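You operate a simulated robot arm through the tools that you are given. There is no shell and no other tool. Be economical: measure what you need, move in short steps, check, and stop when the job is done.

You are at the controls of a simulated robot arm. One attempt, no reset.

JOB
Test the grey relay at its printed volts and put it back.
Fine: in and out of the socket only with the switch off; it ends off; test no other. Set down upright: what you pick out.

It is judged by the outcome, as a careful person would: the job done as asked, and still so three seconds after it is handed in. It fails if anything else is knocked over, pushed out of place, dropped, spilled or broken.

ROBOT AND FRAMES
A 7-joint arm with a two-finger parallel gripper, fixed in place. Base frame: the origin is at the foot of the arm, x ahead of it, y to its left, z up; the work surface is at about z = 0. Lengths are in m, angles in rad, forces in N, time in s.
With the tool pointing down near the work surface it reaches from about 0.24 to 0.62 m from the base axis. Its first joint turns from -1.152 to 1.152 rad. Payload 2.6 kg.
Tool frame: the origin (TCP) lies between the finger pads and is the grasp point; the fingertips stand 0.03 m ahead of it; z points along the fingers, y is the line along which they close. Largest opening 0.094 m; finger width 0.028, thickness 0.01; the body of the gripper, 0.05 by 0.096 m, starts 0.055 m behind the TCP.
Orientation is told as [roll, pitch, yaw] about the base's x, y, z axes, in that order, counted from this pose: with the fingers straight down and closing along the base's y, the tool's x points along the base's -x, its y along +y and its z along -z.

CONTROLS
- The arm moves only by the tool move_arm. Its argument "increments" is a list of rows, each an object of numbers (a shift or turn left out is 0, a gripper value left out holds the last): "tx", "ty", "tz": the shift along the tool's x, y, z in units of 25 mm (1.0 is 25 mm); "ax", "ay", "az": the turn, a rotation vector about the tool's x, y, z in units of 8 degrees (1.0 is 8 degrees); "grip": the finger opening in cm, from 0 to 9.4. In form: [{"tx": .., "ty": .., "tz": .., "ax": .., "ay": .., "az": .., "grip": ..}, ...]. A call has 1 to 10 rows; each row shifts and turns the commanded pose from where the row before left it, along the tool's axes as they then stand. A call with a number of a shift or a turn outside -1 to 1 is refused whole. A row lasts 0.2 s, in which the tool goes at most 0.05 m and 0.15 rad; a call with a longer step from one row to the next is refused whole, and so is a gripper value outside its range. Where a pose cannot be reached the arm comes as near as it can. A force on the tool above 40 N (or 10 N above the force at the start of the call, whichever is more), or a blocked arm, ends the call early, and 0.2 s more pass. The fingers move at their own pace (about 0.072 m/s each) and stop on an object; they squeeze with about 35 N. The grip force told is the motor's: it shows also when the fingers shut on nothing. Time passes only in rows, and 0.2 s behind the last, so rows that do not move let the fingers close. The reply holds the time, the measured pose of the TCP, the force on the tool along the base axes, the opening and the grip force, in the units named above and with some noise, with the torque about the TCP (base axes, N m) and any sound that the robot's microphone picked up.
- Cameras (640 x 400 px; columns grow to the right, rows downward): "scene" is fixed at [0.0344, 0.4278, 0.5677]; the picture's right is [-0.83, -0.56, 0.00], its down [-0.33, 0.49, -0.81] and it looks along [0.45, -0.67, -0.59] (base axes); focal length 320 px, centre (320, 200). "wrist" rides on the gripper at [0.076, 0.014, -0.102] in the tool frame; the picture's right is [-0.18, 0.98, 0.00], its down [-0.75, -0.14, -0.64] and it looks along [-0.63, -0.12, 0.77] (tool axes); focal length 243 px, centre (320, 200). There is no depth. A picture from a camera that has moved, and an enlarged one, comes with that camera's place and axes in the base frame and with its lens. The place of the scene camera against the robot may be out by one fixed shift of up to 0.012 m in any direction.
- snapshot(camera): a new picture of that camera. It takes no simulated time.
- inspect(camera, box): a new picture of the part [left, top, right, bottom] of that camera's present view, enlarged. It takes no simulated time.
- job_done(): hands the job in; it is judged then, once.

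Work in short steps. Places have to be worked out from the pictures, the camera data and where the tool is seen: move nearer, look again, correct. Check each grasp and each placing, and mend what went wrong. You have 120 turns and 68 pictures in all, those below and enlarged ones among them. Open the gripper and draw the arm clear of the work before you hand the job in, unless the task says otherwise; then end with one line.

The tools are called after ">>>" as name(argument=value, ...) on one line, values as JSON. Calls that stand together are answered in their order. move_arm: Moves the arm, as the interface text tells. Its arguments: {"type":"object","properties":{"increments":{"type":"array","items":{"type":"object","properties":{"tx":{"type":"number"},"ty":{"type":"number"},"tz":{"type":"number"},"ax":{"type":"number"},"ay":{"type":"number"},"az":{"type":"number"},"grip":{"type":"number"}}}}},"required":["increments"]} The other tools are called the same way: snapshot (camera) takes a picture; inspect (camera, box) takes an enlarged picture of a part of a camera's view; job_done () hands the job in.

At the start:

```text
time_s: 0.0
tcp_pos: [0.3459, -0.0466, 0.3295]
tcp_rot: [0.0, 0.0, -0.001]
force: [1.2, 0.5, 0.0]
wrist_torque: [0.02, -0.02, 0.0]
gripper_width: 0.0943
grip_force: 0.1
```

scene: 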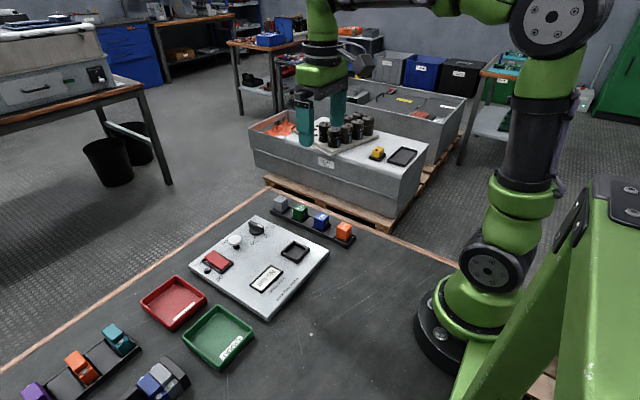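
wrist: 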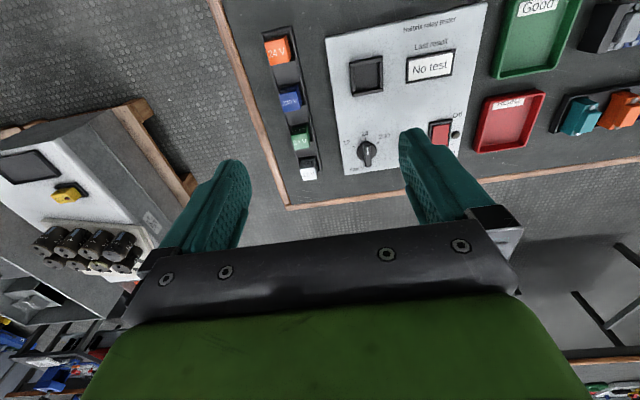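

The pictures show a relay tester panel with a relay row behind it and others to the left. I'll enlarge both views to read the labels.

>>> inspect(camera="wrist", box=[250, 0, 490, 200])

>>> inspect(camera="scene", box=[180, 180, 380, 320])

>>> inspect(camera="scene", box=[0, 280, 260, 400])

```text
2.00 times, centred on (370, 100) of wrist
camera zoom: at [0.2701, -0.0333, 0.4323], right [0.18, 0.98, 0.0], down [0.75, -0.14, 0.64], along [0.63, -0.12, -0.77], focal length 485 px, centre (220, 400)
```

zoom: 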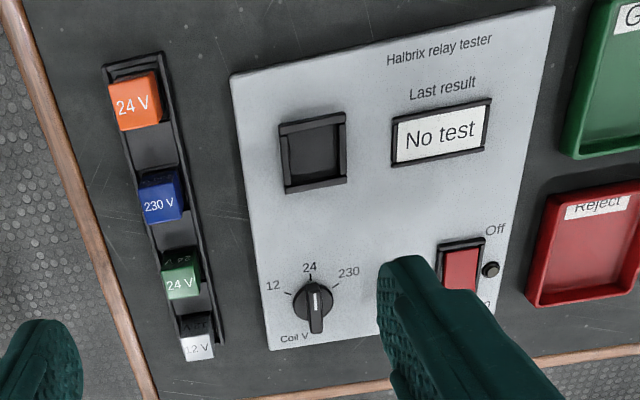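

```text
2.86 times, centred on (280, 250) of scene
camera zoom: at [0.0344, 0.4278, 0.5677], right [-0.83, -0.56, 0.0], down [-0.33, 0.49, -0.81], along [0.45, -0.67, -0.59], focal length 915 px, centre (434, 57)
```

zoom: 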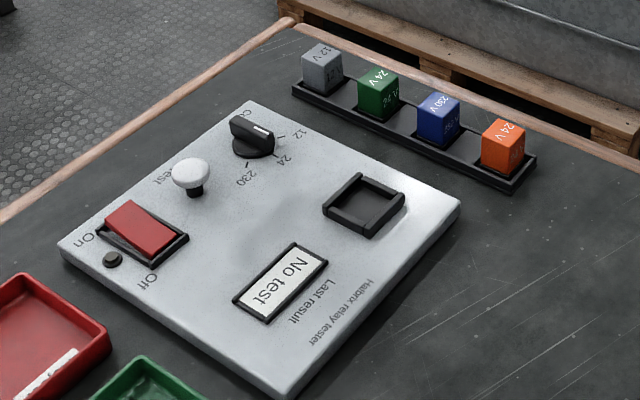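

```text
2.46 times, centred on (130, 340) of scene
camera zoom: at [0.0344, 0.4278, 0.5677], right [-0.83, -0.56, 0.0], down [-0.33, 0.49, -0.81], along [0.45, -0.67, -0.59], focal length 788 px, centre (788, -145)
```

zoom: 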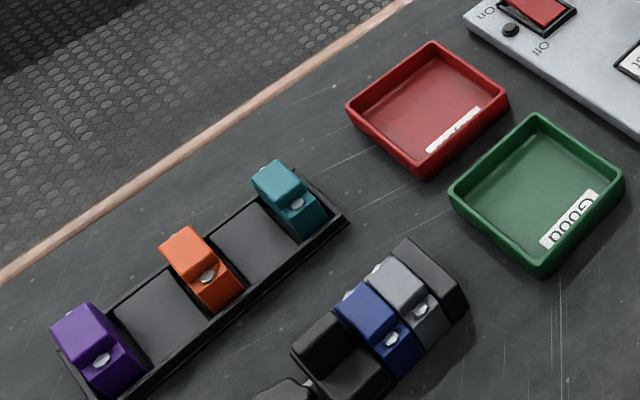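

The target is the grey 12 V cube at the far end of the right rack (about x=0.525, y=-0.10). I'll move the wrist camera over the panel to study the knob, the button and the switch.

>>> move_arm(increments=[{"tx": -0.96, "ty": 0.58, "tz": 0.5}, {"tx": -0.96, "ty": 0.58, "tz": 0.5}, {"tx": -0.96, "ty": 0.58, "tz": 0.5}, {"tx": -0.96, "ty": 0.58, "tz": 0.5}, {"tx": -0.96, "ty": 0.58, "tz": 0.5}, {"tx": -0.96, "ty": 0.58, "tz": 0.5}])

>>> snapshot(camera="wrist")

```text
time_s: 1.4
tcp_pos: [0.4902, 0.0389, 0.2538]
tcp_rot: [-0.001, 0.001, 0.0]
force: [0.2, 0.3, 0.1]
wrist_torque: [0.02, 0.03, 0.02]
gripper_width: 0.0939
grip_force: 0.0
```

```text
62 pictures are left
camera wrist: at [0.4149, 0.0524, 0.3569], right [0.18, 0.98, 0.0], down [0.75, -0.14, 0.64], along [0.63, -0.12, -0.77], focal length 243 px, centre (320, 200)
```

wrist: 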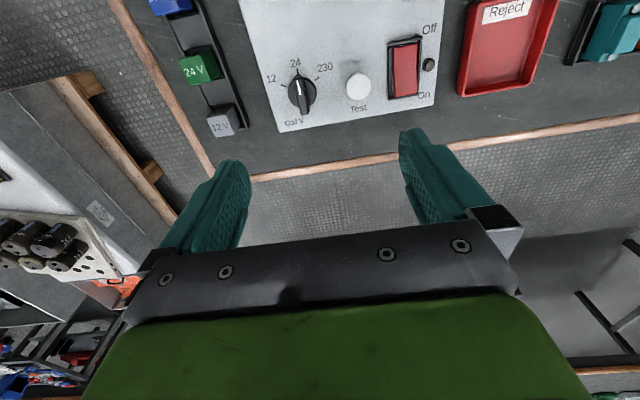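

>>> inspect(camera="wrist", box=[160, 0, 460, 150])

>>> inspect(camera="wrist", box=[255, 45, 355, 135])

>>> inspect(camera="scene", box=[190, 215, 290, 285])

```text
2.13 times, centred on (310, 75) of wrist
camera zoom: at [0.4149, 0.0524, 0.3569], right [0.18, 0.98, 0.0], down [0.75, -0.14, 0.64], along [0.63, -0.12, -0.77], focal length 518 px, centre (341, 467)
```

zoom: 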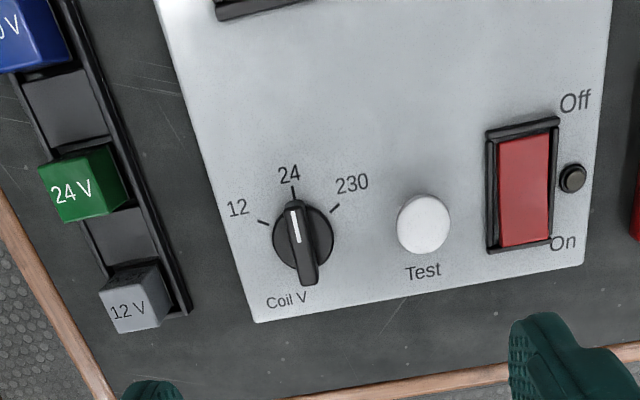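

```text
4.44 times, centred on (305, 90) of wrist
camera zoom: at [0.4149, 0.0524, 0.3569], right [0.18, 0.98, 0.0], down [0.75, -0.14, 0.64], along [0.63, -0.12, -0.77], focal length 1078 px, centre (387, 689)
```

zoom: 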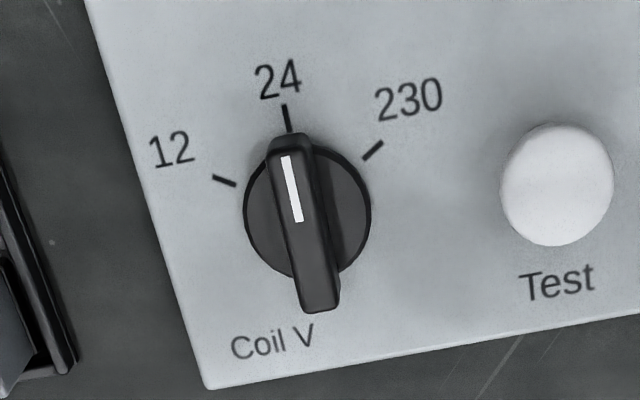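

```text
5.71 times, centred on (240, 250) of scene
camera zoom: at [0.0344, 0.4278, 0.5677], right [-0.83, -0.56, 0.0], down [-0.33, 0.49, -0.81], along [0.45, -0.67, -0.59], focal length 1829 px, centre (777, -86)
```

zoom: 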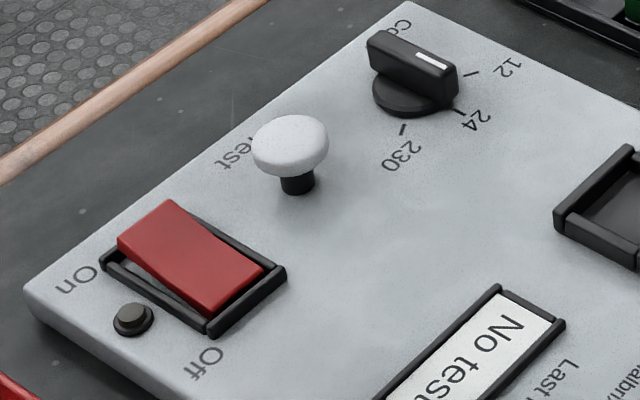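

The knob is at 24, the switch is Off with its lamp dark, and the result reads "No test". The knob sits at about (0.503, 0.012) and has to turn roughly +60° about z to reach 12. I'll come down above it with a narrower opening and look again.

>>> move_arm(increments=[{"tx": -0.087, "ty": -0.18, "tz": 0.96, "grip": 4}, {"tx": -0.087, "ty": -0.18, "tz": 0.96}, {"tx": -0.087, "ty": -0.18, "tz": 0.96}, {"tx": -0.087, "ty": -0.18, "tz": 0.96}, {"tx": -0.087, "ty": -0.18, "tz": 0.96}, {"tx": -0.087, "ty": -0.18, "tz": 0.96}])

>>> snapshot(camera="wrist")

>>> snapshot(camera="scene")

```text
time_s: 2.8
tcp_pos: [0.5039, 0.0114, 0.1086]
tcp_rot: [0.0, 0.0, 0.0]
force: [-0.6, 0.1, 0.5]
wrist_torque: [0.01, -0.01, -0.02]
gripper_width: 0.04
grip_force: 0.1
```

```text
58 pictures are left
camera wrist: at [0.4286, 0.0252, 0.2121], right [0.18, 0.98, 0.0], down [0.75, -0.14, 0.64], along [0.63, -0.12, -0.77], focal length 243 px, centre (320, 200)
```

wrist: 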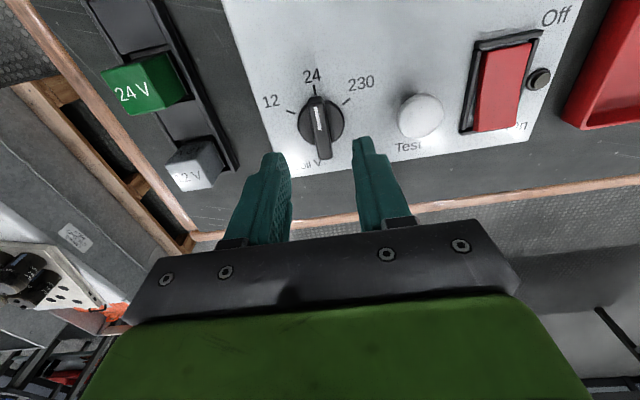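

```text
57 pictures are left
```

scene: 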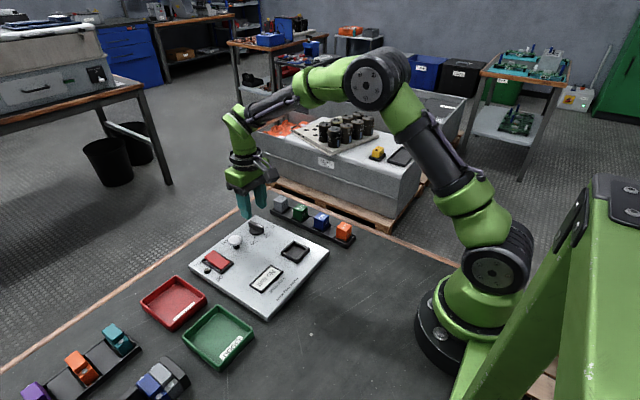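

The fingers straddle the knob's line. I'll zoom in to refine its position and height.

>>> inspect(camera="wrist", box=[250, 60, 410, 180])

>>> inspect(camera="scene", box=[220, 170, 310, 240])

```text
3.33 times, centred on (330, 120) of wrist
camera zoom: at [0.4286, 0.0252, 0.2121], right [0.18, 0.98, 0.0], down [0.75, -0.14, 0.64], along [0.63, -0.12, -0.77], focal length 809 px, centre (287, 467)
```

zoom: 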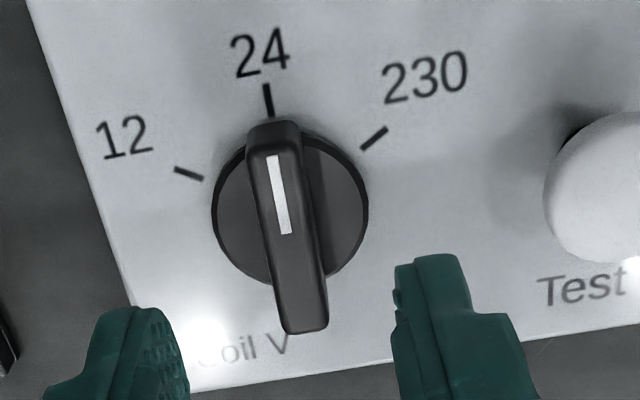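

```text
5.71 times, centred on (265, 205) of scene
camera zoom: at [0.0344, 0.4278, 0.5677], right [-0.83, -0.56, 0.0], down [-0.33, 0.49, -0.81], along [0.45, -0.67, -0.59], focal length 1829 px, centre (634, 171)
```

zoom: 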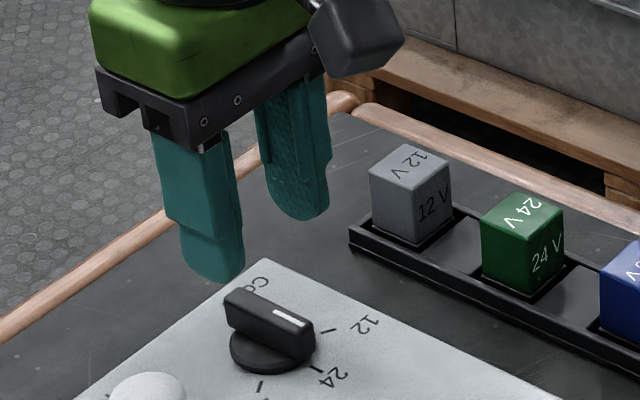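

Triangulating, the knob bar is centred at (0.503, 0.011), runs along x, and its top is at z≈0.042. I'll descend so the tips overlap it by about 11 mm, then close.

>>> move_arm(increments=[{"tz": 0.7, "grip": 3.5}, {"tz": 0.7}, {"tz": 0.5}, {}])

>>> snapshot(camera="wrist")

```text
time_s: 3.8
tcp_pos: [0.5026, 0.0125, 0.0629]
tcp_rot: [0.0, 0.0, -0.001]
force: [-0.2, 0.7, -1.3]
wrist_torque: [0.01, 0.01, 0.02]
gripper_width: 0.0352
grip_force: 0.1
```

```text
54 pictures are left
camera wrist: at [0.4275, 0.027, 0.165], right [0.18, 0.98, 0.0], down [0.75, -0.14, 0.64], along [0.63, -0.12, -0.77], focal length 243 px, centre (320, 200)
```

wrist: 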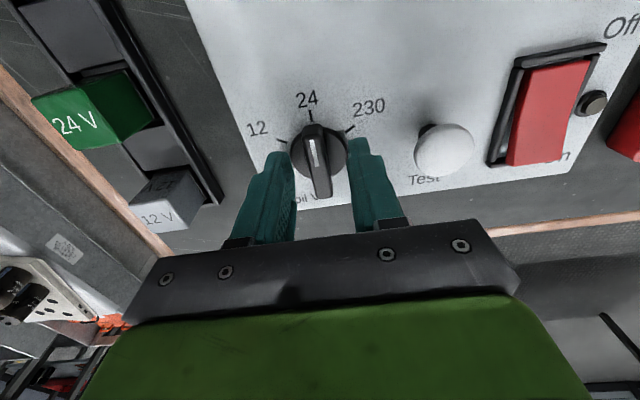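

The bar is between the fingertips, so I'll close on it.

>>> move_arm(increments=[{"grip": 0.8}, {}, {}])

```text
time_s: 4.6
tcp_pos: [0.5031, 0.0119, 0.0616]
tcp_rot: [-0.002, 0.001, -0.003]
force: [-2.1, -6.1, -0.6]
wrist_torque: [-0.08, -0.11, 0.01]
gripper_width: 0.012
grip_force: 44.9
```

The bar is held at 12 mm width. I'll start turning about base +z (negative az) and watch the torque.

>>> move_arm(increments=[{"az": -1}, {"az": -1}, {"az": -1}])

>>> snapshot(camera="wrist")

```text
time_s: 5.4
tcp_pos: [0.5032, 0.0119, 0.0617]
tcp_rot: [-0.001, 0.001, 0.419]
force: [1.5, -12.0, -9.2]
wrist_torque: [0.28, -1.08, -0.02]
gripper_width: 0.0117
grip_force: 45.0
```

```text
53 pictures are left
camera wrist: at [0.4285, -0.0071, 0.165], right [-0.23, 0.97, 0.0], down [0.75, 0.18, 0.64], along [0.62, 0.15, -0.77], focal length 243 px, centre (320, 200)
```

wrist: 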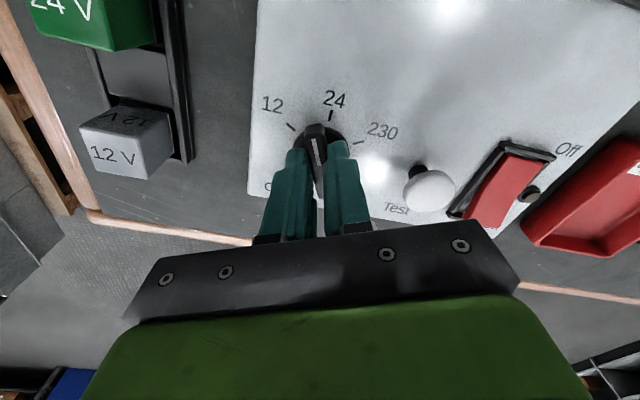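

The knob follows. I'll continue to about 56° and look.

>>> move_arm(increments=[{"az": -1}, {"az": -1}, {"az": -1}, {"az": -1}])

>>> inspect(camera="wrist", box=[220, 40, 420, 200])

```text
time_s: 6.4
tcp_pos: [0.5027, 0.0094, 0.0625]
tcp_rot: [-0.005, 0.003, 0.98]
force: [16.9, -17.4, -17.0]
wrist_torque: [0.62, -0.83, -0.05]
gripper_width: 0.012
grip_force: 45.5
```

```text
2.50 times, centred on (320, 120) of wrist
camera zoom: at [0.4499, -0.045, 0.1651], right [-0.71, 0.7, -0.01], down [0.54, 0.55, 0.64], along [0.45, 0.45, -0.77], focal length 606 px, centre (320, 400)
```

zoom: 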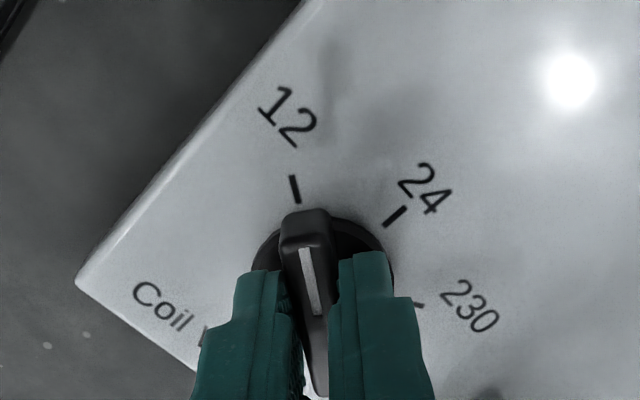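

The pointer is a few degrees short of the 12 tick. I'll turn about 5° more, then release.

>>> move_arm(increments=[{"az": -0.65}, {}, {"grip": 3.0}, {}])

>>> inspect(camera="wrist", box=[220, 40, 420, 200])

```text
time_s: 7.4
tcp_pos: [0.5026, 0.0145, 0.0618]
tcp_rot: [0.001, -0.004, 1.071]
force: [1.1, 0.0, -0.1]
wrist_torque: [-0.01, -0.04, -0.01]
gripper_width: 0.0298
grip_force: 0.0
```

```text
2.50 times, centred on (320, 120) of wrist
camera zoom: at [0.4541, -0.0461, 0.1651], right [-0.77, 0.63, 0.0], down [0.49, 0.59, 0.64], along [0.41, 0.5, -0.77], focal length 606 px, centre (320, 400)
```

zoom: 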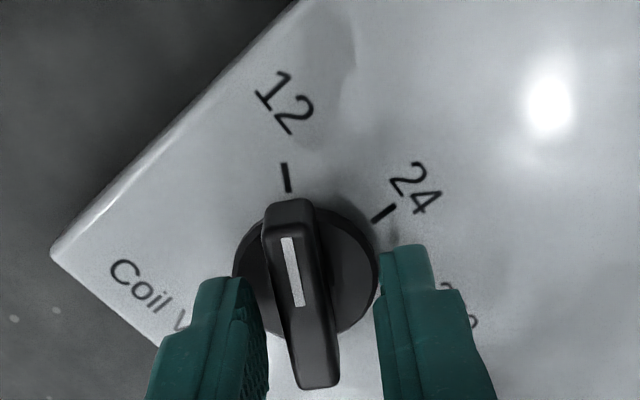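

The pointer now lines up with 12. I'll lift away, turn back to yaw 0, and go look at the grey relay.

>>> move_arm(increments=[{"tz": -0.9}, {"tz": -0.9}, {"tz": -0.9}, {"tz": -0.9}])

>>> move_arm(increments=[{"az": 0.957}, {"az": 0.957}, {"az": 0.957}, {"az": 0.957}, {"az": 0.957}, {"az": 0.957}, {"az": 0.957}, {"az": 0.957}, {"grip": 5}])

>>> move_arm(increments=[{"tx": -0.16, "ty": -0.9}, {"tx": -0.16, "ty": -0.9}, {"tx": -0.16, "ty": -0.9}, {"tx": -0.16, "ty": -0.9}, {"tx": -0.16, "ty": -0.9}])

>>> snapshot(camera="wrist")

```text
time_s: 8.4
tcp_pos: [0.5033, 0.0123, 0.1523]
tcp_rot: [-0.001, 0.0, 1.068]
force: [0.6, 0.2, 0.1]
wrist_torque: [-0.04, -0.01, 0.03]
gripper_width: 0.0302
grip_force: 0.3
```

```text
time_s: 10.4
tcp_pos: [0.5026, 0.0135, 0.1526]
tcp_rot: [0.0, 0.0, -0.004]
force: [0.4, -0.5, -0.2]
wrist_torque: [-0.01, 0.02, 0.02]
gripper_width: 0.0501
grip_force: 0.0
```

```text
time_s: 11.6
tcp_pos: [0.5209, -0.0998, 0.1534]
tcp_rot: [0.001, 0.0, -0.001]
force: [0.5, -0.1, 0.3]
wrist_torque: [0.02, -0.02, -0.01]
gripper_width: 0.0497
grip_force: 0.1
```

```text
50 pictures are left
camera wrist: at [0.4462, -0.0861, 0.2563], right [0.18, 0.98, 0.0], down [0.75, -0.14, 0.64], along [0.63, -0.12, -0.77], focal length 243 px, centre (320, 200)
```

wrist: 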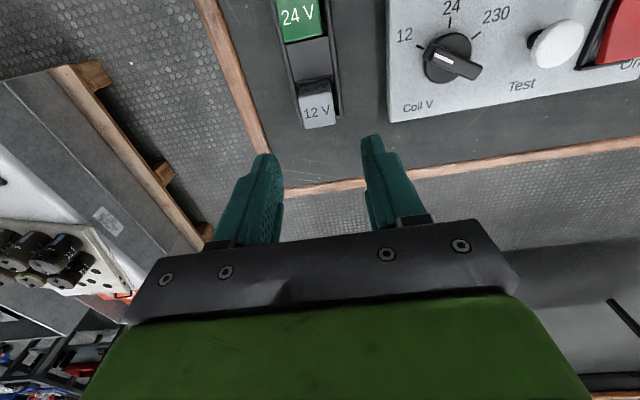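

>>> inspect(camera="wrist", box=[260, 20, 380, 140])

>>> inspect(camera="wrist", box=[390, 10, 500, 120])

```text
3.33 times, centred on (320, 80) of wrist
camera zoom: at [0.4462, -0.0861, 0.2563], right [0.18, 0.98, 0.0], down [0.75, -0.14, 0.64], along [0.63, -0.12, -0.77], focal length 809 px, centre (320, 600)
```

zoom: 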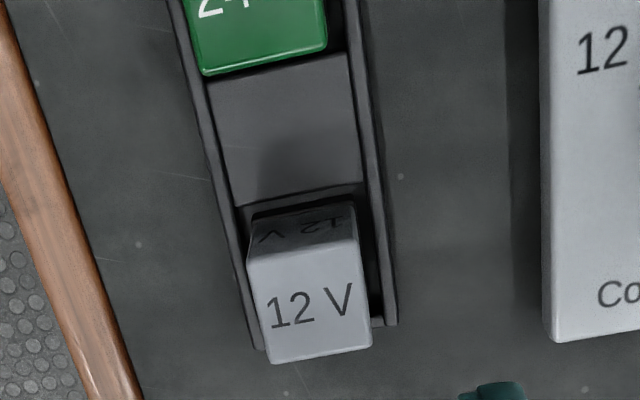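

```text
3.64 times, centred on (445, 65) of wrist
camera zoom: at [0.4462, -0.0861, 0.2563], right [0.18, 0.98, 0.0], down [0.75, -0.14, 0.64], along [0.63, -0.12, -0.77], focal length 882 px, centre (-134, 691)
```

zoom: 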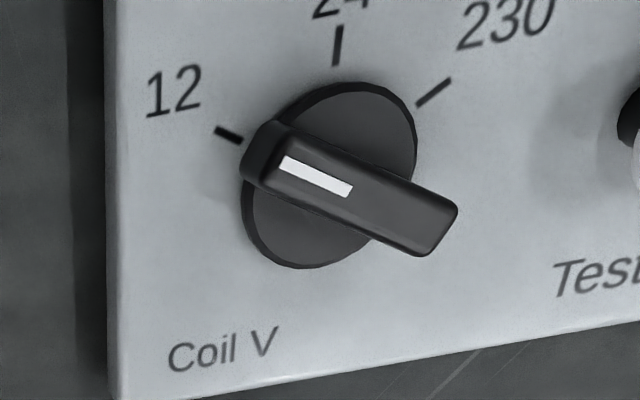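

The knob reads 12. The relay top is centred near (0.523, -0.103), about 30 mm square, and its height is between 0.03 and 0.045. I'll drop to z=0.10 and look again to settle the height.

>>> move_arm(increments=[{"tx": -0.06, "ty": -0.13, "tz": 0.7}, {"tz": 0.7}, {"tz": 0.7}, {}])

>>> inspect(camera="wrist", box=[240, 40, 400, 200])

>>> inspect(camera="scene", box=[240, 160, 340, 230])

```text
time_s: 12.6
tcp_pos: [0.5235, -0.1042, 0.0997]
tcp_rot: [-0.001, 0.0, -0.001]
force: [0.0, 0.2, -0.5]
wrist_torque: [0.01, 0.05, 0.01]
gripper_width: 0.05
grip_force: 0.0
```

```text
2.50 times, centred on (320, 120) of wrist
camera zoom: at [0.4472, -0.0903, 0.2036], right [0.19, 0.98, 0.0], down [0.75, -0.14, 0.64], along [0.63, -0.12, -0.77], focal length 606 px, centre (320, 400)
```

zoom: 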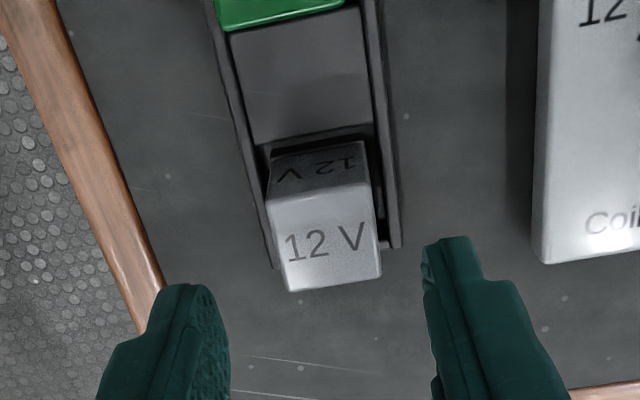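

```text
5.71 times, centred on (290, 195) of scene
camera zoom: at [0.0344, 0.4278, 0.5677], right [-0.83, -0.56, 0.0], down [-0.33, 0.49, -0.81], along [0.45, -0.67, -0.59], focal length 1829 px, centre (491, 229)
```

zoom: 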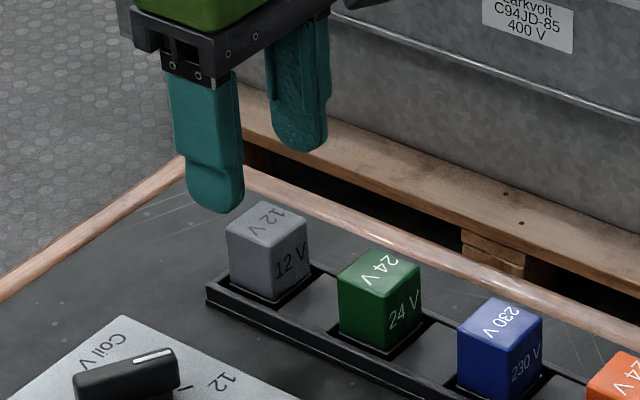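

Triangulating the two views puts the relay top at z≈0.047, centred at (0.520, -0.102) and 27 mm wide. I'll shift slightly and descend so the tips reach z≈0.028, above the rack rim.

>>> move_arm(increments=[{"tx": 0.15, "ty": 0.08, "tz": 0.4}, {"tz": 0.65}, {"tz": 0.62}, {}])

>>> inspect(camera="wrist", box=[240, 60, 400, 220])

>>> inspect(camera="scene", box=[240, 160, 340, 230])

```text
time_s: 13.6
tcp_pos: [0.5201, -0.1019, 0.0591]
tcp_rot: [-0.001, -0.001, -0.001]
force: [-0.4, -0.2, -0.1]
wrist_torque: [0.02, -0.06, 0.0]
gripper_width: 0.0502
grip_force: 0.0
```

```text
2.50 times, centred on (320, 140) of wrist
camera zoom: at [0.4451, -0.0874, 0.1612], right [0.19, 0.98, 0.0], down [0.75, -0.14, 0.64], along [0.63, -0.12, -0.77], focal length 606 px, centre (320, 350)
```

zoom: 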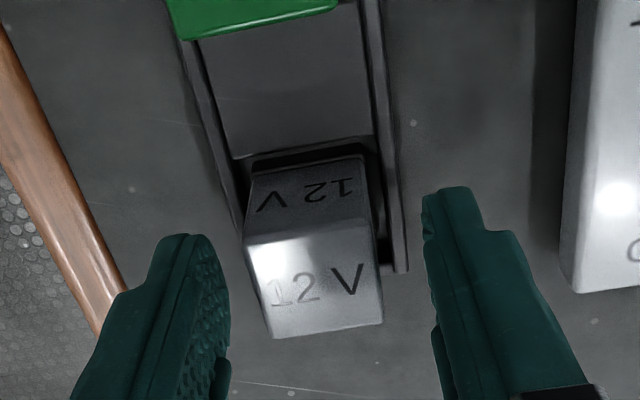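

```text
5.71 times, centred on (290, 195) of scene
camera zoom: at [0.0344, 0.4278, 0.5677], right [-0.83, -0.56, 0.0], down [-0.33, 0.49, -0.81], along [0.45, -0.67, -0.59], focal length 1829 px, centre (491, 229)
```

zoom: 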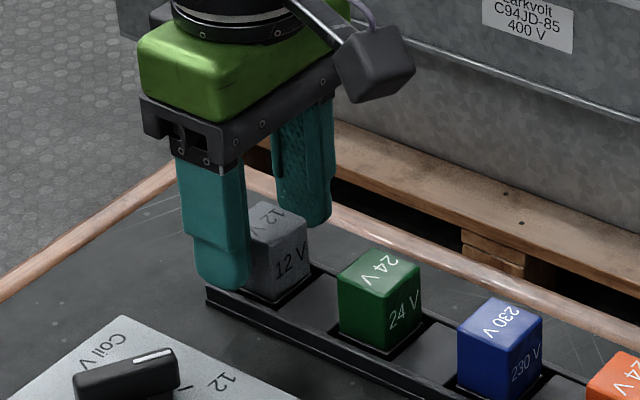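

The relay is centred between the fingers, so I'll close on it.

>>> move_arm(increments=[{"grip": 2.0}, {}, {}])

```text
time_s: 14.4
tcp_pos: [0.5208, -0.1006, 0.0595]
tcp_rot: [0.0, 0.0, -0.001]
force: [-0.2, 0.3, -0.2]
wrist_torque: [0.0, 0.0, 0.02]
gripper_width: 0.0288
grip_force: 34.7
```

I have it: the opening is 28.8 mm and there's no side load. The pick pose was (0.5205, -0.101, 0.0593). I'll lift straight up.

>>> move_arm(increments=[{"tz": -0.3}, {"tz": -0.5}, {"tz": -0.9}, {"tz": -0.9}, {"tz": -0.9}])

>>> snapshot(camera="wrist")

>>> inspect(camera="scene", box=[230, 130, 370, 270])

```text
time_s: 15.6
tcp_pos: [0.5202, -0.1003, 0.1477]
tcp_rot: [0.001, 0.0, 0.001]
force: [1.2, 0.5, -0.1]
wrist_torque: [0.03, 0.0, 0.03]
gripper_width: 0.0197
grip_force: 0.0
```

```text
43 pictures are left
camera wrist: at [0.4449, -0.0865, 0.25], right [0.18, 0.98, 0.0], down [0.75, -0.14, 0.64], along [0.63, -0.12, -0.77], focal length 243 px, centre (320, 200)
```

wrist: 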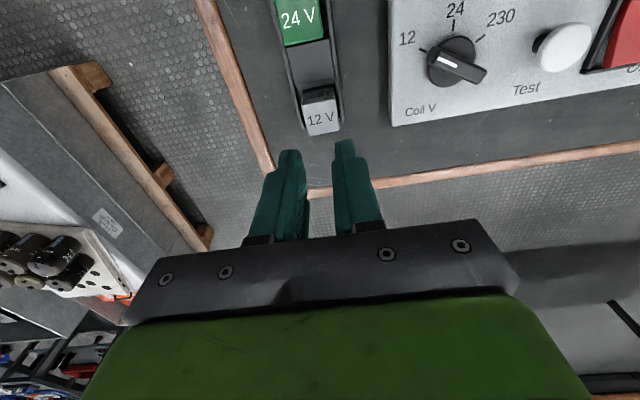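

```text
2.86 times, centred on (300, 200) of scene
camera zoom: at [0.0344, 0.4278, 0.5677], right [-0.83, -0.56, 0.0], down [-0.33, 0.49, -0.81], along [0.45, -0.67, -0.59], focal length 915 px, centre (377, 200)
```

zoom: 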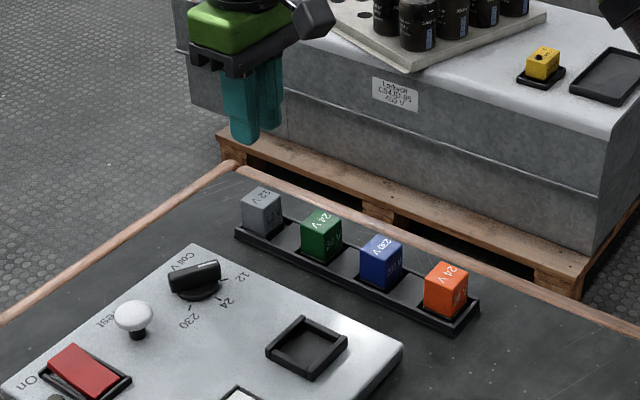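

The fingers slipped off, and the relay is still in the rack looking unmoved. I'll reopen, go back down a little deeper, and check from close up before a firmer grip.

>>> move_arm(increments=[{"grip": 5}, {}, {"tz": 0.9}, {"tz": 0.9}, {"tz": 0.9}, {"tz": 0.6}, {}])

>>> inspect(camera="wrist", box=[240, 60, 400, 220])

>>> inspect(camera="scene", box=[250, 180, 310, 222])

```text
time_s: 17.2
tcp_pos: [0.5212, -0.1013, 0.0632]
tcp_rot: [0.001, 0.001, -0.002]
force: [-0.6, 0.1, -1.0]
wrist_torque: [-0.01, -0.02, 0.0]
gripper_width: 0.0499
grip_force: 0.0
```

```text
2.50 times, centred on (320, 140) of wrist
camera zoom: at [0.4447, -0.087, 0.1663], right [0.19, 0.98, 0.0], down [0.75, -0.14, 0.64], along [0.63, -0.12, -0.77], focal length 606 px, centre (320, 350)
```

zoom: 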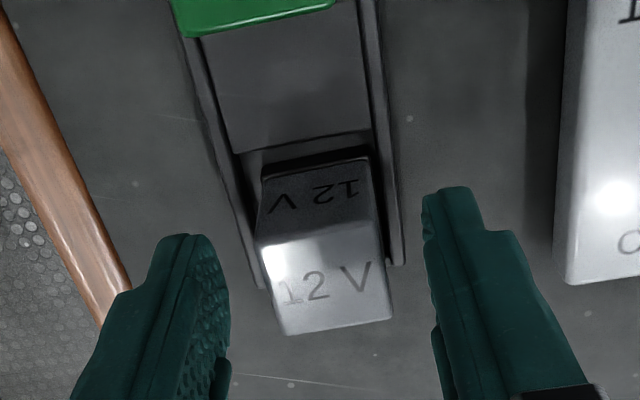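

```text
9.52 times, centred on (280, 201) of scene
camera zoom: at [0.0344, 0.4278, 0.5677], right [-0.83, -0.56, 0.0], down [-0.33, 0.49, -0.81], along [0.45, -0.67, -0.59], focal length 3049 px, centre (701, 190)
```

zoom: 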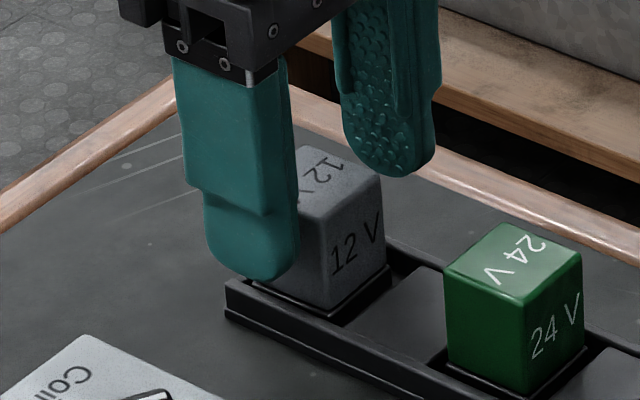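

The relay shifted about 2 mm in its slot but still sits upright, centred at y≈-0.0995. I'll go 12 mm deeper and close with full squeeze.

>>> move_arm(increments=[{"ty": 0.06, "tz": 0.25}, {"tz": 0.25}, {}, {"grip": 0}, {}, {}])

>>> inspect(camera="scene", box=[250, 180, 310, 222])

```text
time_s: 18.6
tcp_pos: [0.5187, -0.0985, 0.0523]
tcp_rot: [-0.001, -0.001, -0.002]
force: [-0.2, 0.3, -0.4]
wrist_torque: [0.04, -0.02, -0.02]
gripper_width: 0.029
grip_force: 35.4
```

```text
9.52 times, centred on (280, 201) of scene
camera zoom: at [0.0344, 0.4278, 0.5677], right [-0.83, -0.56, 0.0], down [-0.33, 0.49, -0.81], along [0.45, -0.67, -0.59], focal length 3049 px, centre (701, 190)
```

zoom: 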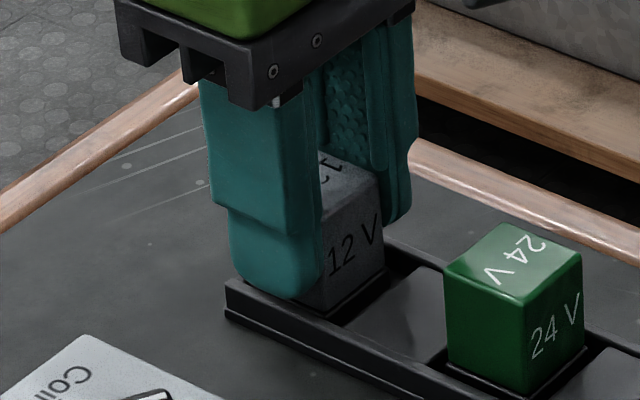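

The grip is deeper and firmer now. I'll lift slowly and watch the width.

>>> move_arm(increments=[{"tz": -0.15}, {"tz": -0.2}, {"tz": -0.25}, {"tz": -0.3}, {"tz": -0.4}])

```text
time_s: 19.8
tcp_pos: [0.5198, -0.1003, 0.0841]
tcp_rot: [-0.001, 0.001, -0.001]
force: [0.4, -0.6, 0.2]
wrist_torque: [0.0, 0.01, -0.03]
gripper_width: 0.0288
grip_force: 35.0
```

It's held at 28.8 mm. I'll lift higher and check how it sits in the grip.

>>> move_arm(increments=[{"tz": -0.6}, {"tz": -0.7}, {"tz": -0.7}, {"tz": -0.6}])

>>> snapshot(camera="wrist")

>>> inspect(camera="scene", box=[210, 140, 370, 260])

```text
time_s: 20.8
tcp_pos: [0.5214, -0.0998, 0.1486]
tcp_rot: [0.0, 0.001, 0.001]
force: [-0.2, 0.0, 0.1]
wrist_torque: [0.0, 0.01, 0.02]
gripper_width: 0.0288
grip_force: 34.8
```

```text
38 pictures are left
camera wrist: at [0.4459, -0.0856, 0.252], right [0.18, 0.98, 0.0], down [0.75, -0.14, 0.64], along [0.63, -0.12, -0.77], focal length 243 px, centre (320, 200)
```

wrist: 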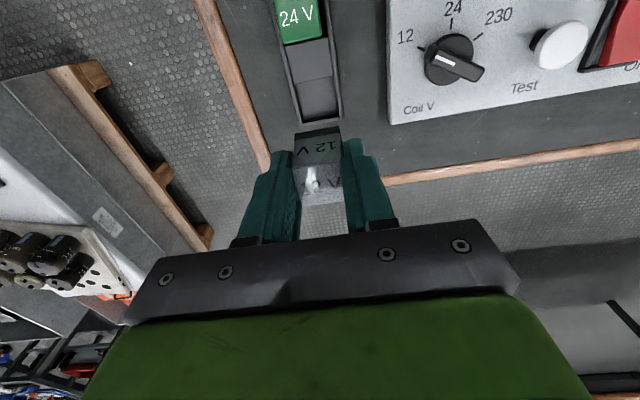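

```text
3.33 times, centred on (290, 200) of scene
camera zoom: at [0.0344, 0.4278, 0.5677], right [-0.83, -0.56, 0.0], down [-0.33, 0.49, -0.81], along [0.45, -0.67, -0.59], focal length 1067 px, centre (420, 200)
```

zoom: 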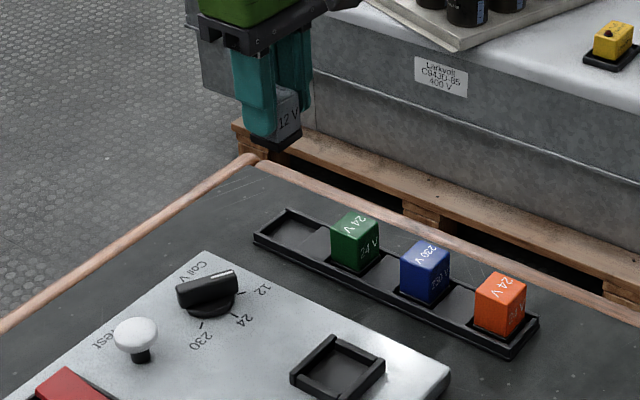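

The relay is held upright, and its black base shows below the body. I'll carry it over to the socket near (0.373, 0.018).

>>> move_arm(increments=[{"tx": 0.8, "ty": 0.67}, {"tx": 0.8, "ty": 0.67}, {"tx": 0.8, "ty": 0.67}, {"tx": 0.8, "ty": 0.67}, {"tx": 0.8, "ty": 0.67}, {"tx": 0.8, "ty": 0.67}, {"tx": 0.8, "ty": 0.67}])

>>> snapshot(camera="wrist")

>>> inspect(camera="scene", box=[230, 140, 370, 280])

```text
time_s: 22.4
tcp_pos: [0.3801, 0.0186, 0.149]
tcp_rot: [0.0, -0.002, -0.002]
force: [-0.8, -0.1, -0.5]
wrist_torque: [0.03, -0.01, -0.02]
gripper_width: 0.0286
grip_force: 35.4
```

```text
36 pictures are left
camera wrist: at [0.3044, 0.0328, 0.2522], right [0.19, 0.98, 0.0], down [0.75, -0.14, 0.64], along [0.63, -0.12, -0.77], focal length 243 px, centre (320, 200)
```

wrist: 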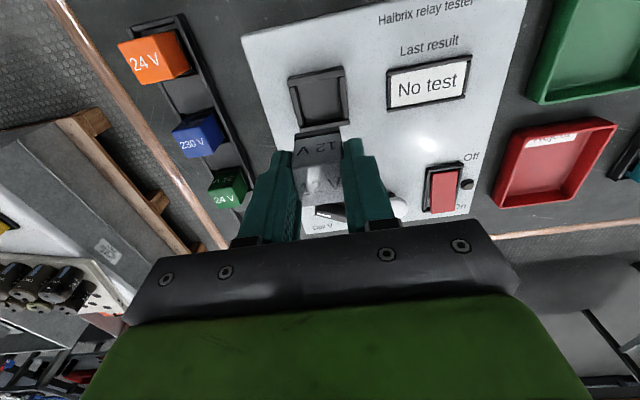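

```text
2.86 times, centred on (300, 210) of scene
camera zoom: at [0.0344, 0.4278, 0.5677], right [-0.83, -0.56, 0.0], down [-0.33, 0.49, -0.81], along [0.45, -0.67, -0.59], focal length 915 px, centre (377, 171)
```

zoom: 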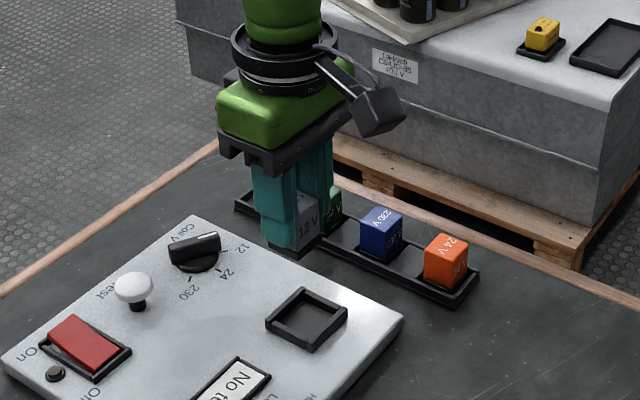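

>>> inspect(camera="wrist", box=[260, 40, 400, 240])

>>> inspect(camera="wrist", box=[270, 55, 370, 145])

```text
2.00 times, centred on (330, 140) of wrist
camera zoom: at [0.3044, 0.0328, 0.2522], right [0.19, 0.98, 0.0], down [0.75, -0.14, 0.64], along [0.63, -0.12, -0.77], focal length 485 px, centre (300, 320)
```

zoom: 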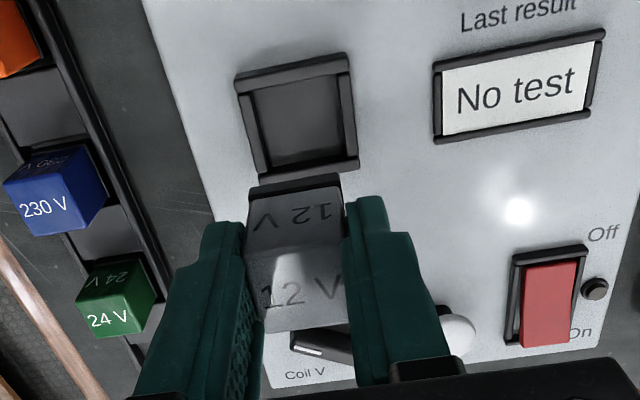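

```text
4.44 times, centred on (320, 100) of wrist
camera zoom: at [0.3044, 0.0328, 0.2522], right [0.19, 0.98, 0.0], down [0.75, -0.14, 0.64], along [0.63, -0.12, -0.77], focal length 1078 px, centre (320, 644)
```

zoom: 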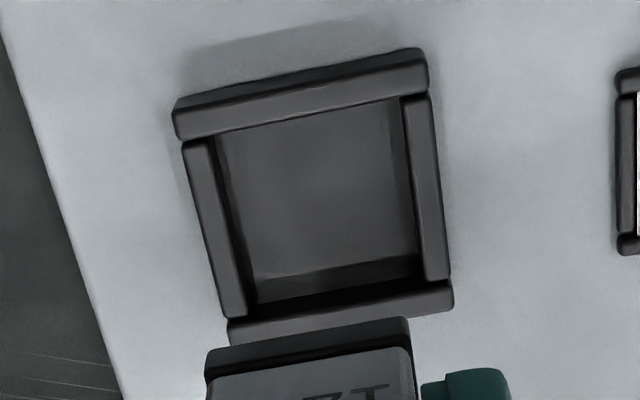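

The socket opening is about 36 mm against a 29 mm relay, centred near (0.3765, 0.019). I'll align and descend to just above the rim, then check.

>>> move_arm(increments=[{"tx": 0.13, "tz": 0.6}, {"tz": 0.7}, {"tz": 0.7}, {"tz": 0.4}, {}])

>>> inspect(camera="wrist", box=[240, 60, 400, 220])

>>> inspect(camera="scene", box=[250, 210, 350, 280])

```text
time_s: 23.6
tcp_pos: [0.3764, 0.0187, 0.0892]
tcp_rot: [0.001, -0.001, -0.001]
force: [-0.2, -1.3, -0.5]
wrist_torque: [0.04, -0.04, 0.0]
gripper_width: 0.029
grip_force: 34.9
```

```text
2.50 times, centred on (320, 140) of wrist
camera zoom: at [0.3009, 0.0319, 0.192], right [0.19, 0.98, 0.0], down [0.75, -0.14, 0.64], along [0.63, -0.12, -0.77], focal length 606 px, centre (320, 350)
```

zoom: 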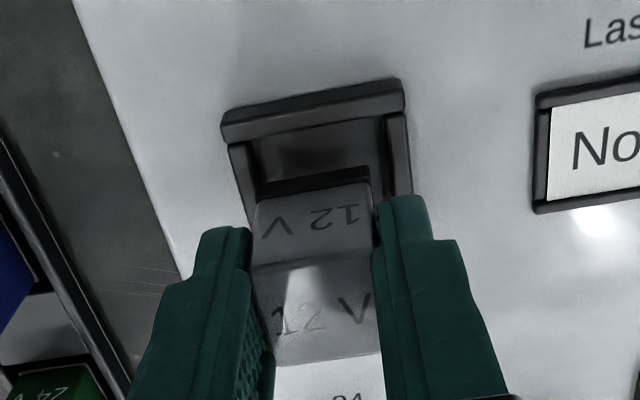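

```text
5.71 times, centred on (300, 245) of scene
camera zoom: at [0.0344, 0.4278, 0.5677], right [-0.83, -0.56, 0.0], down [-0.33, 0.49, -0.81], along [0.45, -0.67, -0.59], focal length 1829 px, centre (434, -57)
```

zoom: 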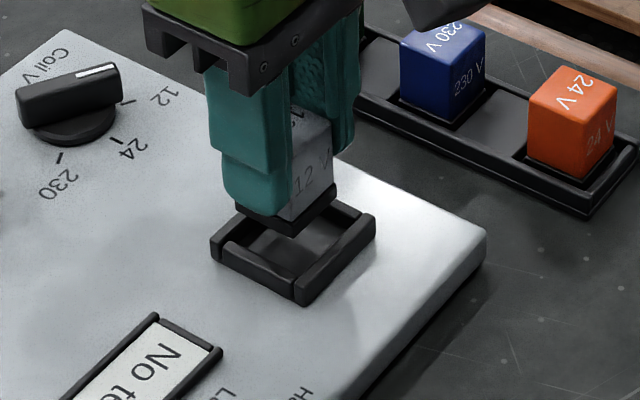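

The relay is over the opening with balanced clearances. I'll nudge x by -1.5 mm and lower in small steps, watching the force.

>>> move_arm(increments=[{"tx": 0.06, "tz": 0.2}, {"tz": 0.2}, {"tz": 0.2}, {"tz": 0.15}, {}])

>>> inspect(camera="wrist", box=[240, 60, 400, 220])

>>> inspect(camera="scene", box=[250, 210, 350, 280])

```text
time_s: 24.8
tcp_pos: [0.3759, 0.0185, 0.0699]
tcp_rot: [-0.001, -0.002, -0.004]
force: [-12.2, -1.0, 30.0]
wrist_torque: [0.04, 0.33, -0.02]
gripper_width: 0.0291
grip_force: 34.4
```

```text
2.50 times, centred on (320, 140) of wrist
camera zoom: at [0.3004, 0.0322, 0.1732], right [0.19, 0.98, 0.0], down [0.75, -0.14, 0.64], along [0.63, -0.12, -0.77], focal length 606 px, centre (320, 350)
```

zoom: 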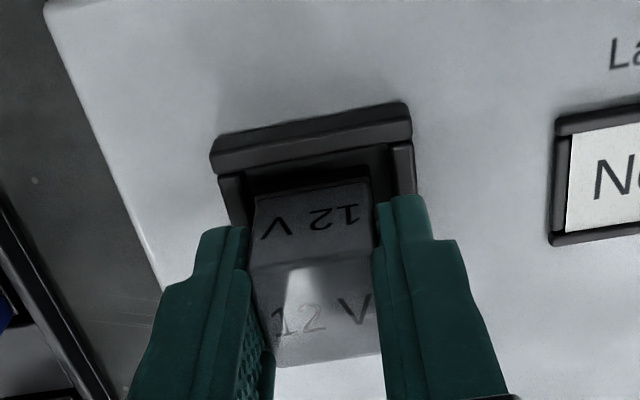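

```text
5.71 times, centred on (300, 245) of scene
camera zoom: at [0.0343, 0.4278, 0.5677], right [-0.83, -0.56, 0.0], down [-0.33, 0.49, -0.81], along [0.45, -0.67, -0.59], focal length 1829 px, centre (434, -57)
```

zoom: 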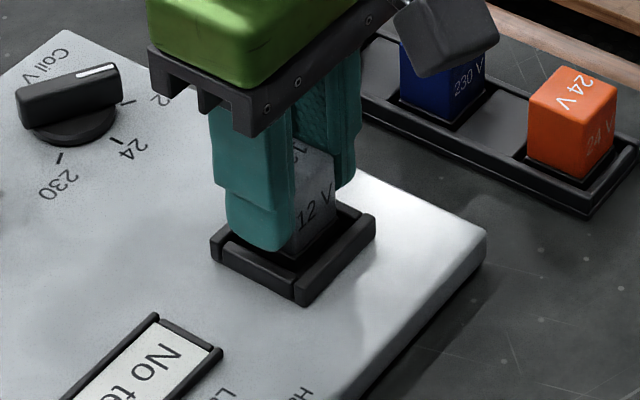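

There's 30 N of contact with a -x push: the relay's far edge is touching the far rim, and a gap shows on the near side. I'll raise 4 mm, shift 3 mm in -x, and lower again.

>>> move_arm(increments=[{"tz": -0.2}, {"tx": 0.12}, {"tz": 0.12}, {"tz": 0.08}, {}])

```text
time_s: 26.0
tcp_pos: [0.3735, 0.0192, 0.0699]
tcp_rot: [0.0, -0.003, -0.001]
force: [-6.1, -0.2, 21.1]
wrist_torque: [0.09, 0.19, -0.05]
gripper_width: 0.029
grip_force: 34.7
```

Contact comes at the same height, now with less side force. I'll look to see whether it's the socket floor or the rim.

>>> inspect(camera="wrist", box=[270, 90, 370, 190])

>>> inspect(camera="scene", box=[275, 225, 325, 267])

```text
4.00 times, centred on (320, 140) of wrist
camera zoom: at [0.2976, 0.0321, 0.1731], right [0.19, 0.98, 0.0], down [0.75, -0.14, 0.64], along [0.63, -0.12, -0.77], focal length 970 px, centre (320, 440)
```

zoom: 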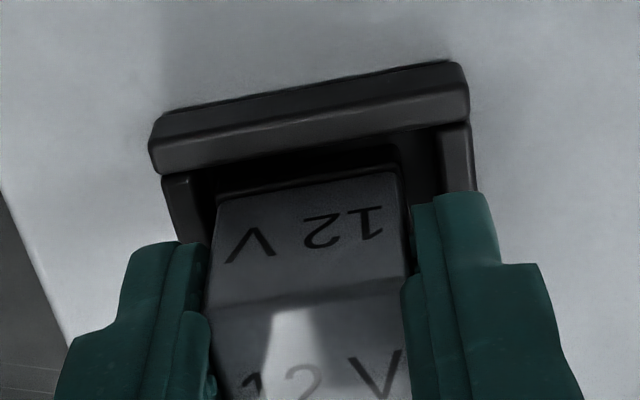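

```text
9.52 times, centred on (300, 246) of scene
camera zoom: at [0.0343, 0.4278, 0.5677], right [-0.83, -0.56, 0.0], down [-0.33, 0.49, -0.81], along [0.45, -0.67, -0.59], focal length 3049 px, centre (510, -238)
```

zoom: 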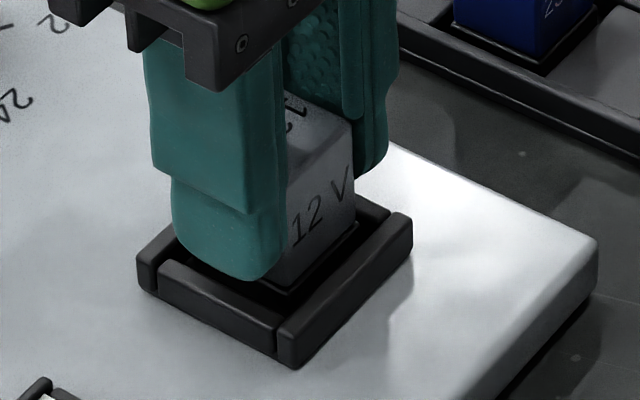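

The base is inside the socket frame and the contact looks symmetric, so it's resting on the floor or very close to it. I'll ease the load slightly, open the fingers a little, and check the seating.

>>> move_arm(increments=[{"tz": -0.03}, {"grip": 3.2}, {"grip": 4.2}, {}])

>>> move_arm(increments=[{"tz": -0.3}, {"tz": -0.9}, {"tz": -0.9}, {"tz": -0.9}])

>>> inspect(camera="wrist", box=[240, 40, 480, 190])

>>> inspect(camera="scene", box=[250, 210, 350, 280])

```text
time_s: 27.0
tcp_pos: [0.373, 0.0188, 0.0694]
tcp_rot: [0.0, 0.002, -0.002]
force: [-0.4, 0.1, -1.0]
wrist_torque: [-0.02, 0.01, -0.01]
gripper_width: 0.0422
grip_force: 0.1
```

```text
time_s: 28.0
tcp_pos: [0.3729, 0.0198, 0.147]
tcp_rot: [0.001, 0.001, -0.003]
force: [0.3, 0.0, -0.2]
wrist_torque: [-0.01, 0.03, -0.01]
gripper_width: 0.0421
grip_force: 0.0
```

```text
2.67 times, centred on (360, 115) of wrist
camera zoom: at [0.2973, 0.0341, 0.249], right [0.19, 0.98, 0.0], down [0.75, -0.14, 0.64], along [0.63, -0.12, -0.77], focal length 647 px, centre (213, 427)
```

zoom: 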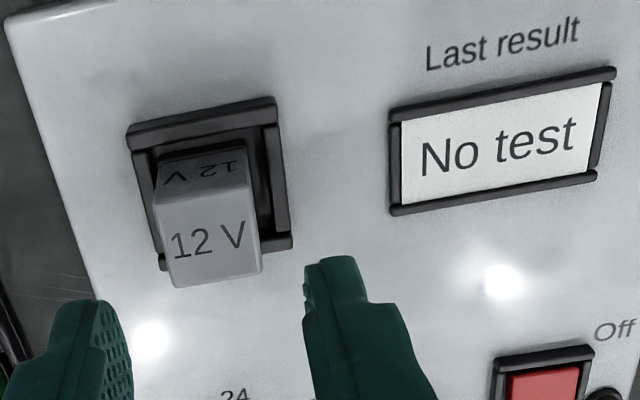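

```text
5.71 times, centred on (300, 245) of scene
camera zoom: at [0.0344, 0.4278, 0.5677], right [-0.83, -0.56, 0.0], down [-0.33, 0.49, -0.81], along [0.45, -0.67, -0.59], focal length 1829 px, centre (434, -57)
```

zoom: 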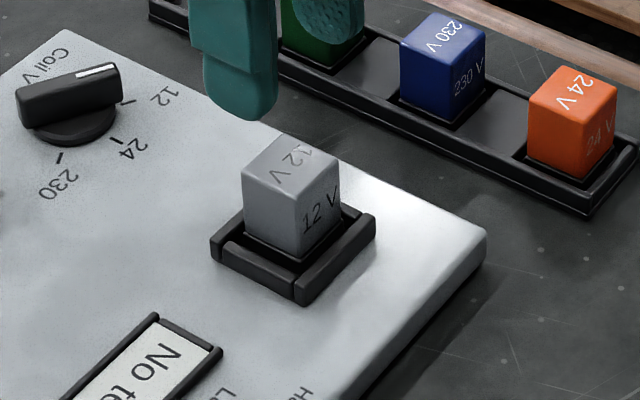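

The 12 V relay is seated upright in the socket with the switch off. Next I'll close the gripper and go over the switch for a close look.

>>> move_arm(increments=[{"tx": -0.8, "ty": 0.77, "grip": 0}, {"tx": -0.8, "ty": 0.77}, {"tx": -0.8, "ty": 0.77}, {"tx": -0.8, "ty": 0.77}, {"tx": -0.8, "ty": 0.77}, {"tx": -0.8, "ty": 0.77}, {}])

>>> snapshot(camera="wrist")

>>> inspect(camera="wrist", box=[200, 20, 400, 180])

```text
time_s: 29.6
tcp_pos: [0.4949, 0.1345, 0.1451]
tcp_rot: [0.002, -0.001, -0.002]
force: [-0.2, -0.6, 0.5]
wrist_torque: [0.0, -0.02, 0.02]
gripper_width: 0.0001
grip_force: 33.0
```

```text
24 pictures are left
camera wrist: at [0.4196, 0.1483, 0.2472], right [0.19, 0.98, 0.0], down [0.75, -0.14, 0.64], along [0.63, -0.12, -0.77], focal length 243 px, centre (320, 200)
```

wrist: 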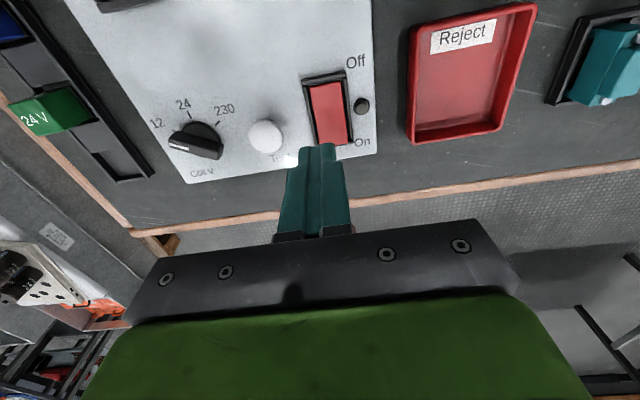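

```text
2.50 times, centred on (300, 100) of wrist
camera zoom: at [0.4196, 0.1483, 0.2472], right [0.19, 0.98, 0.0], down [0.75, -0.14, 0.64], along [0.63, -0.12, -0.77], focal length 606 px, centre (370, 450)
```

zoom: 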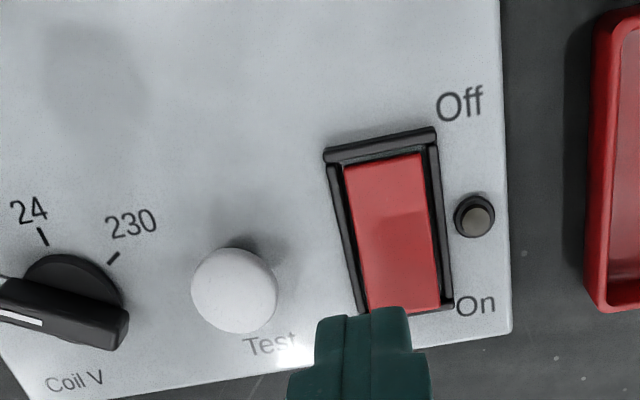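

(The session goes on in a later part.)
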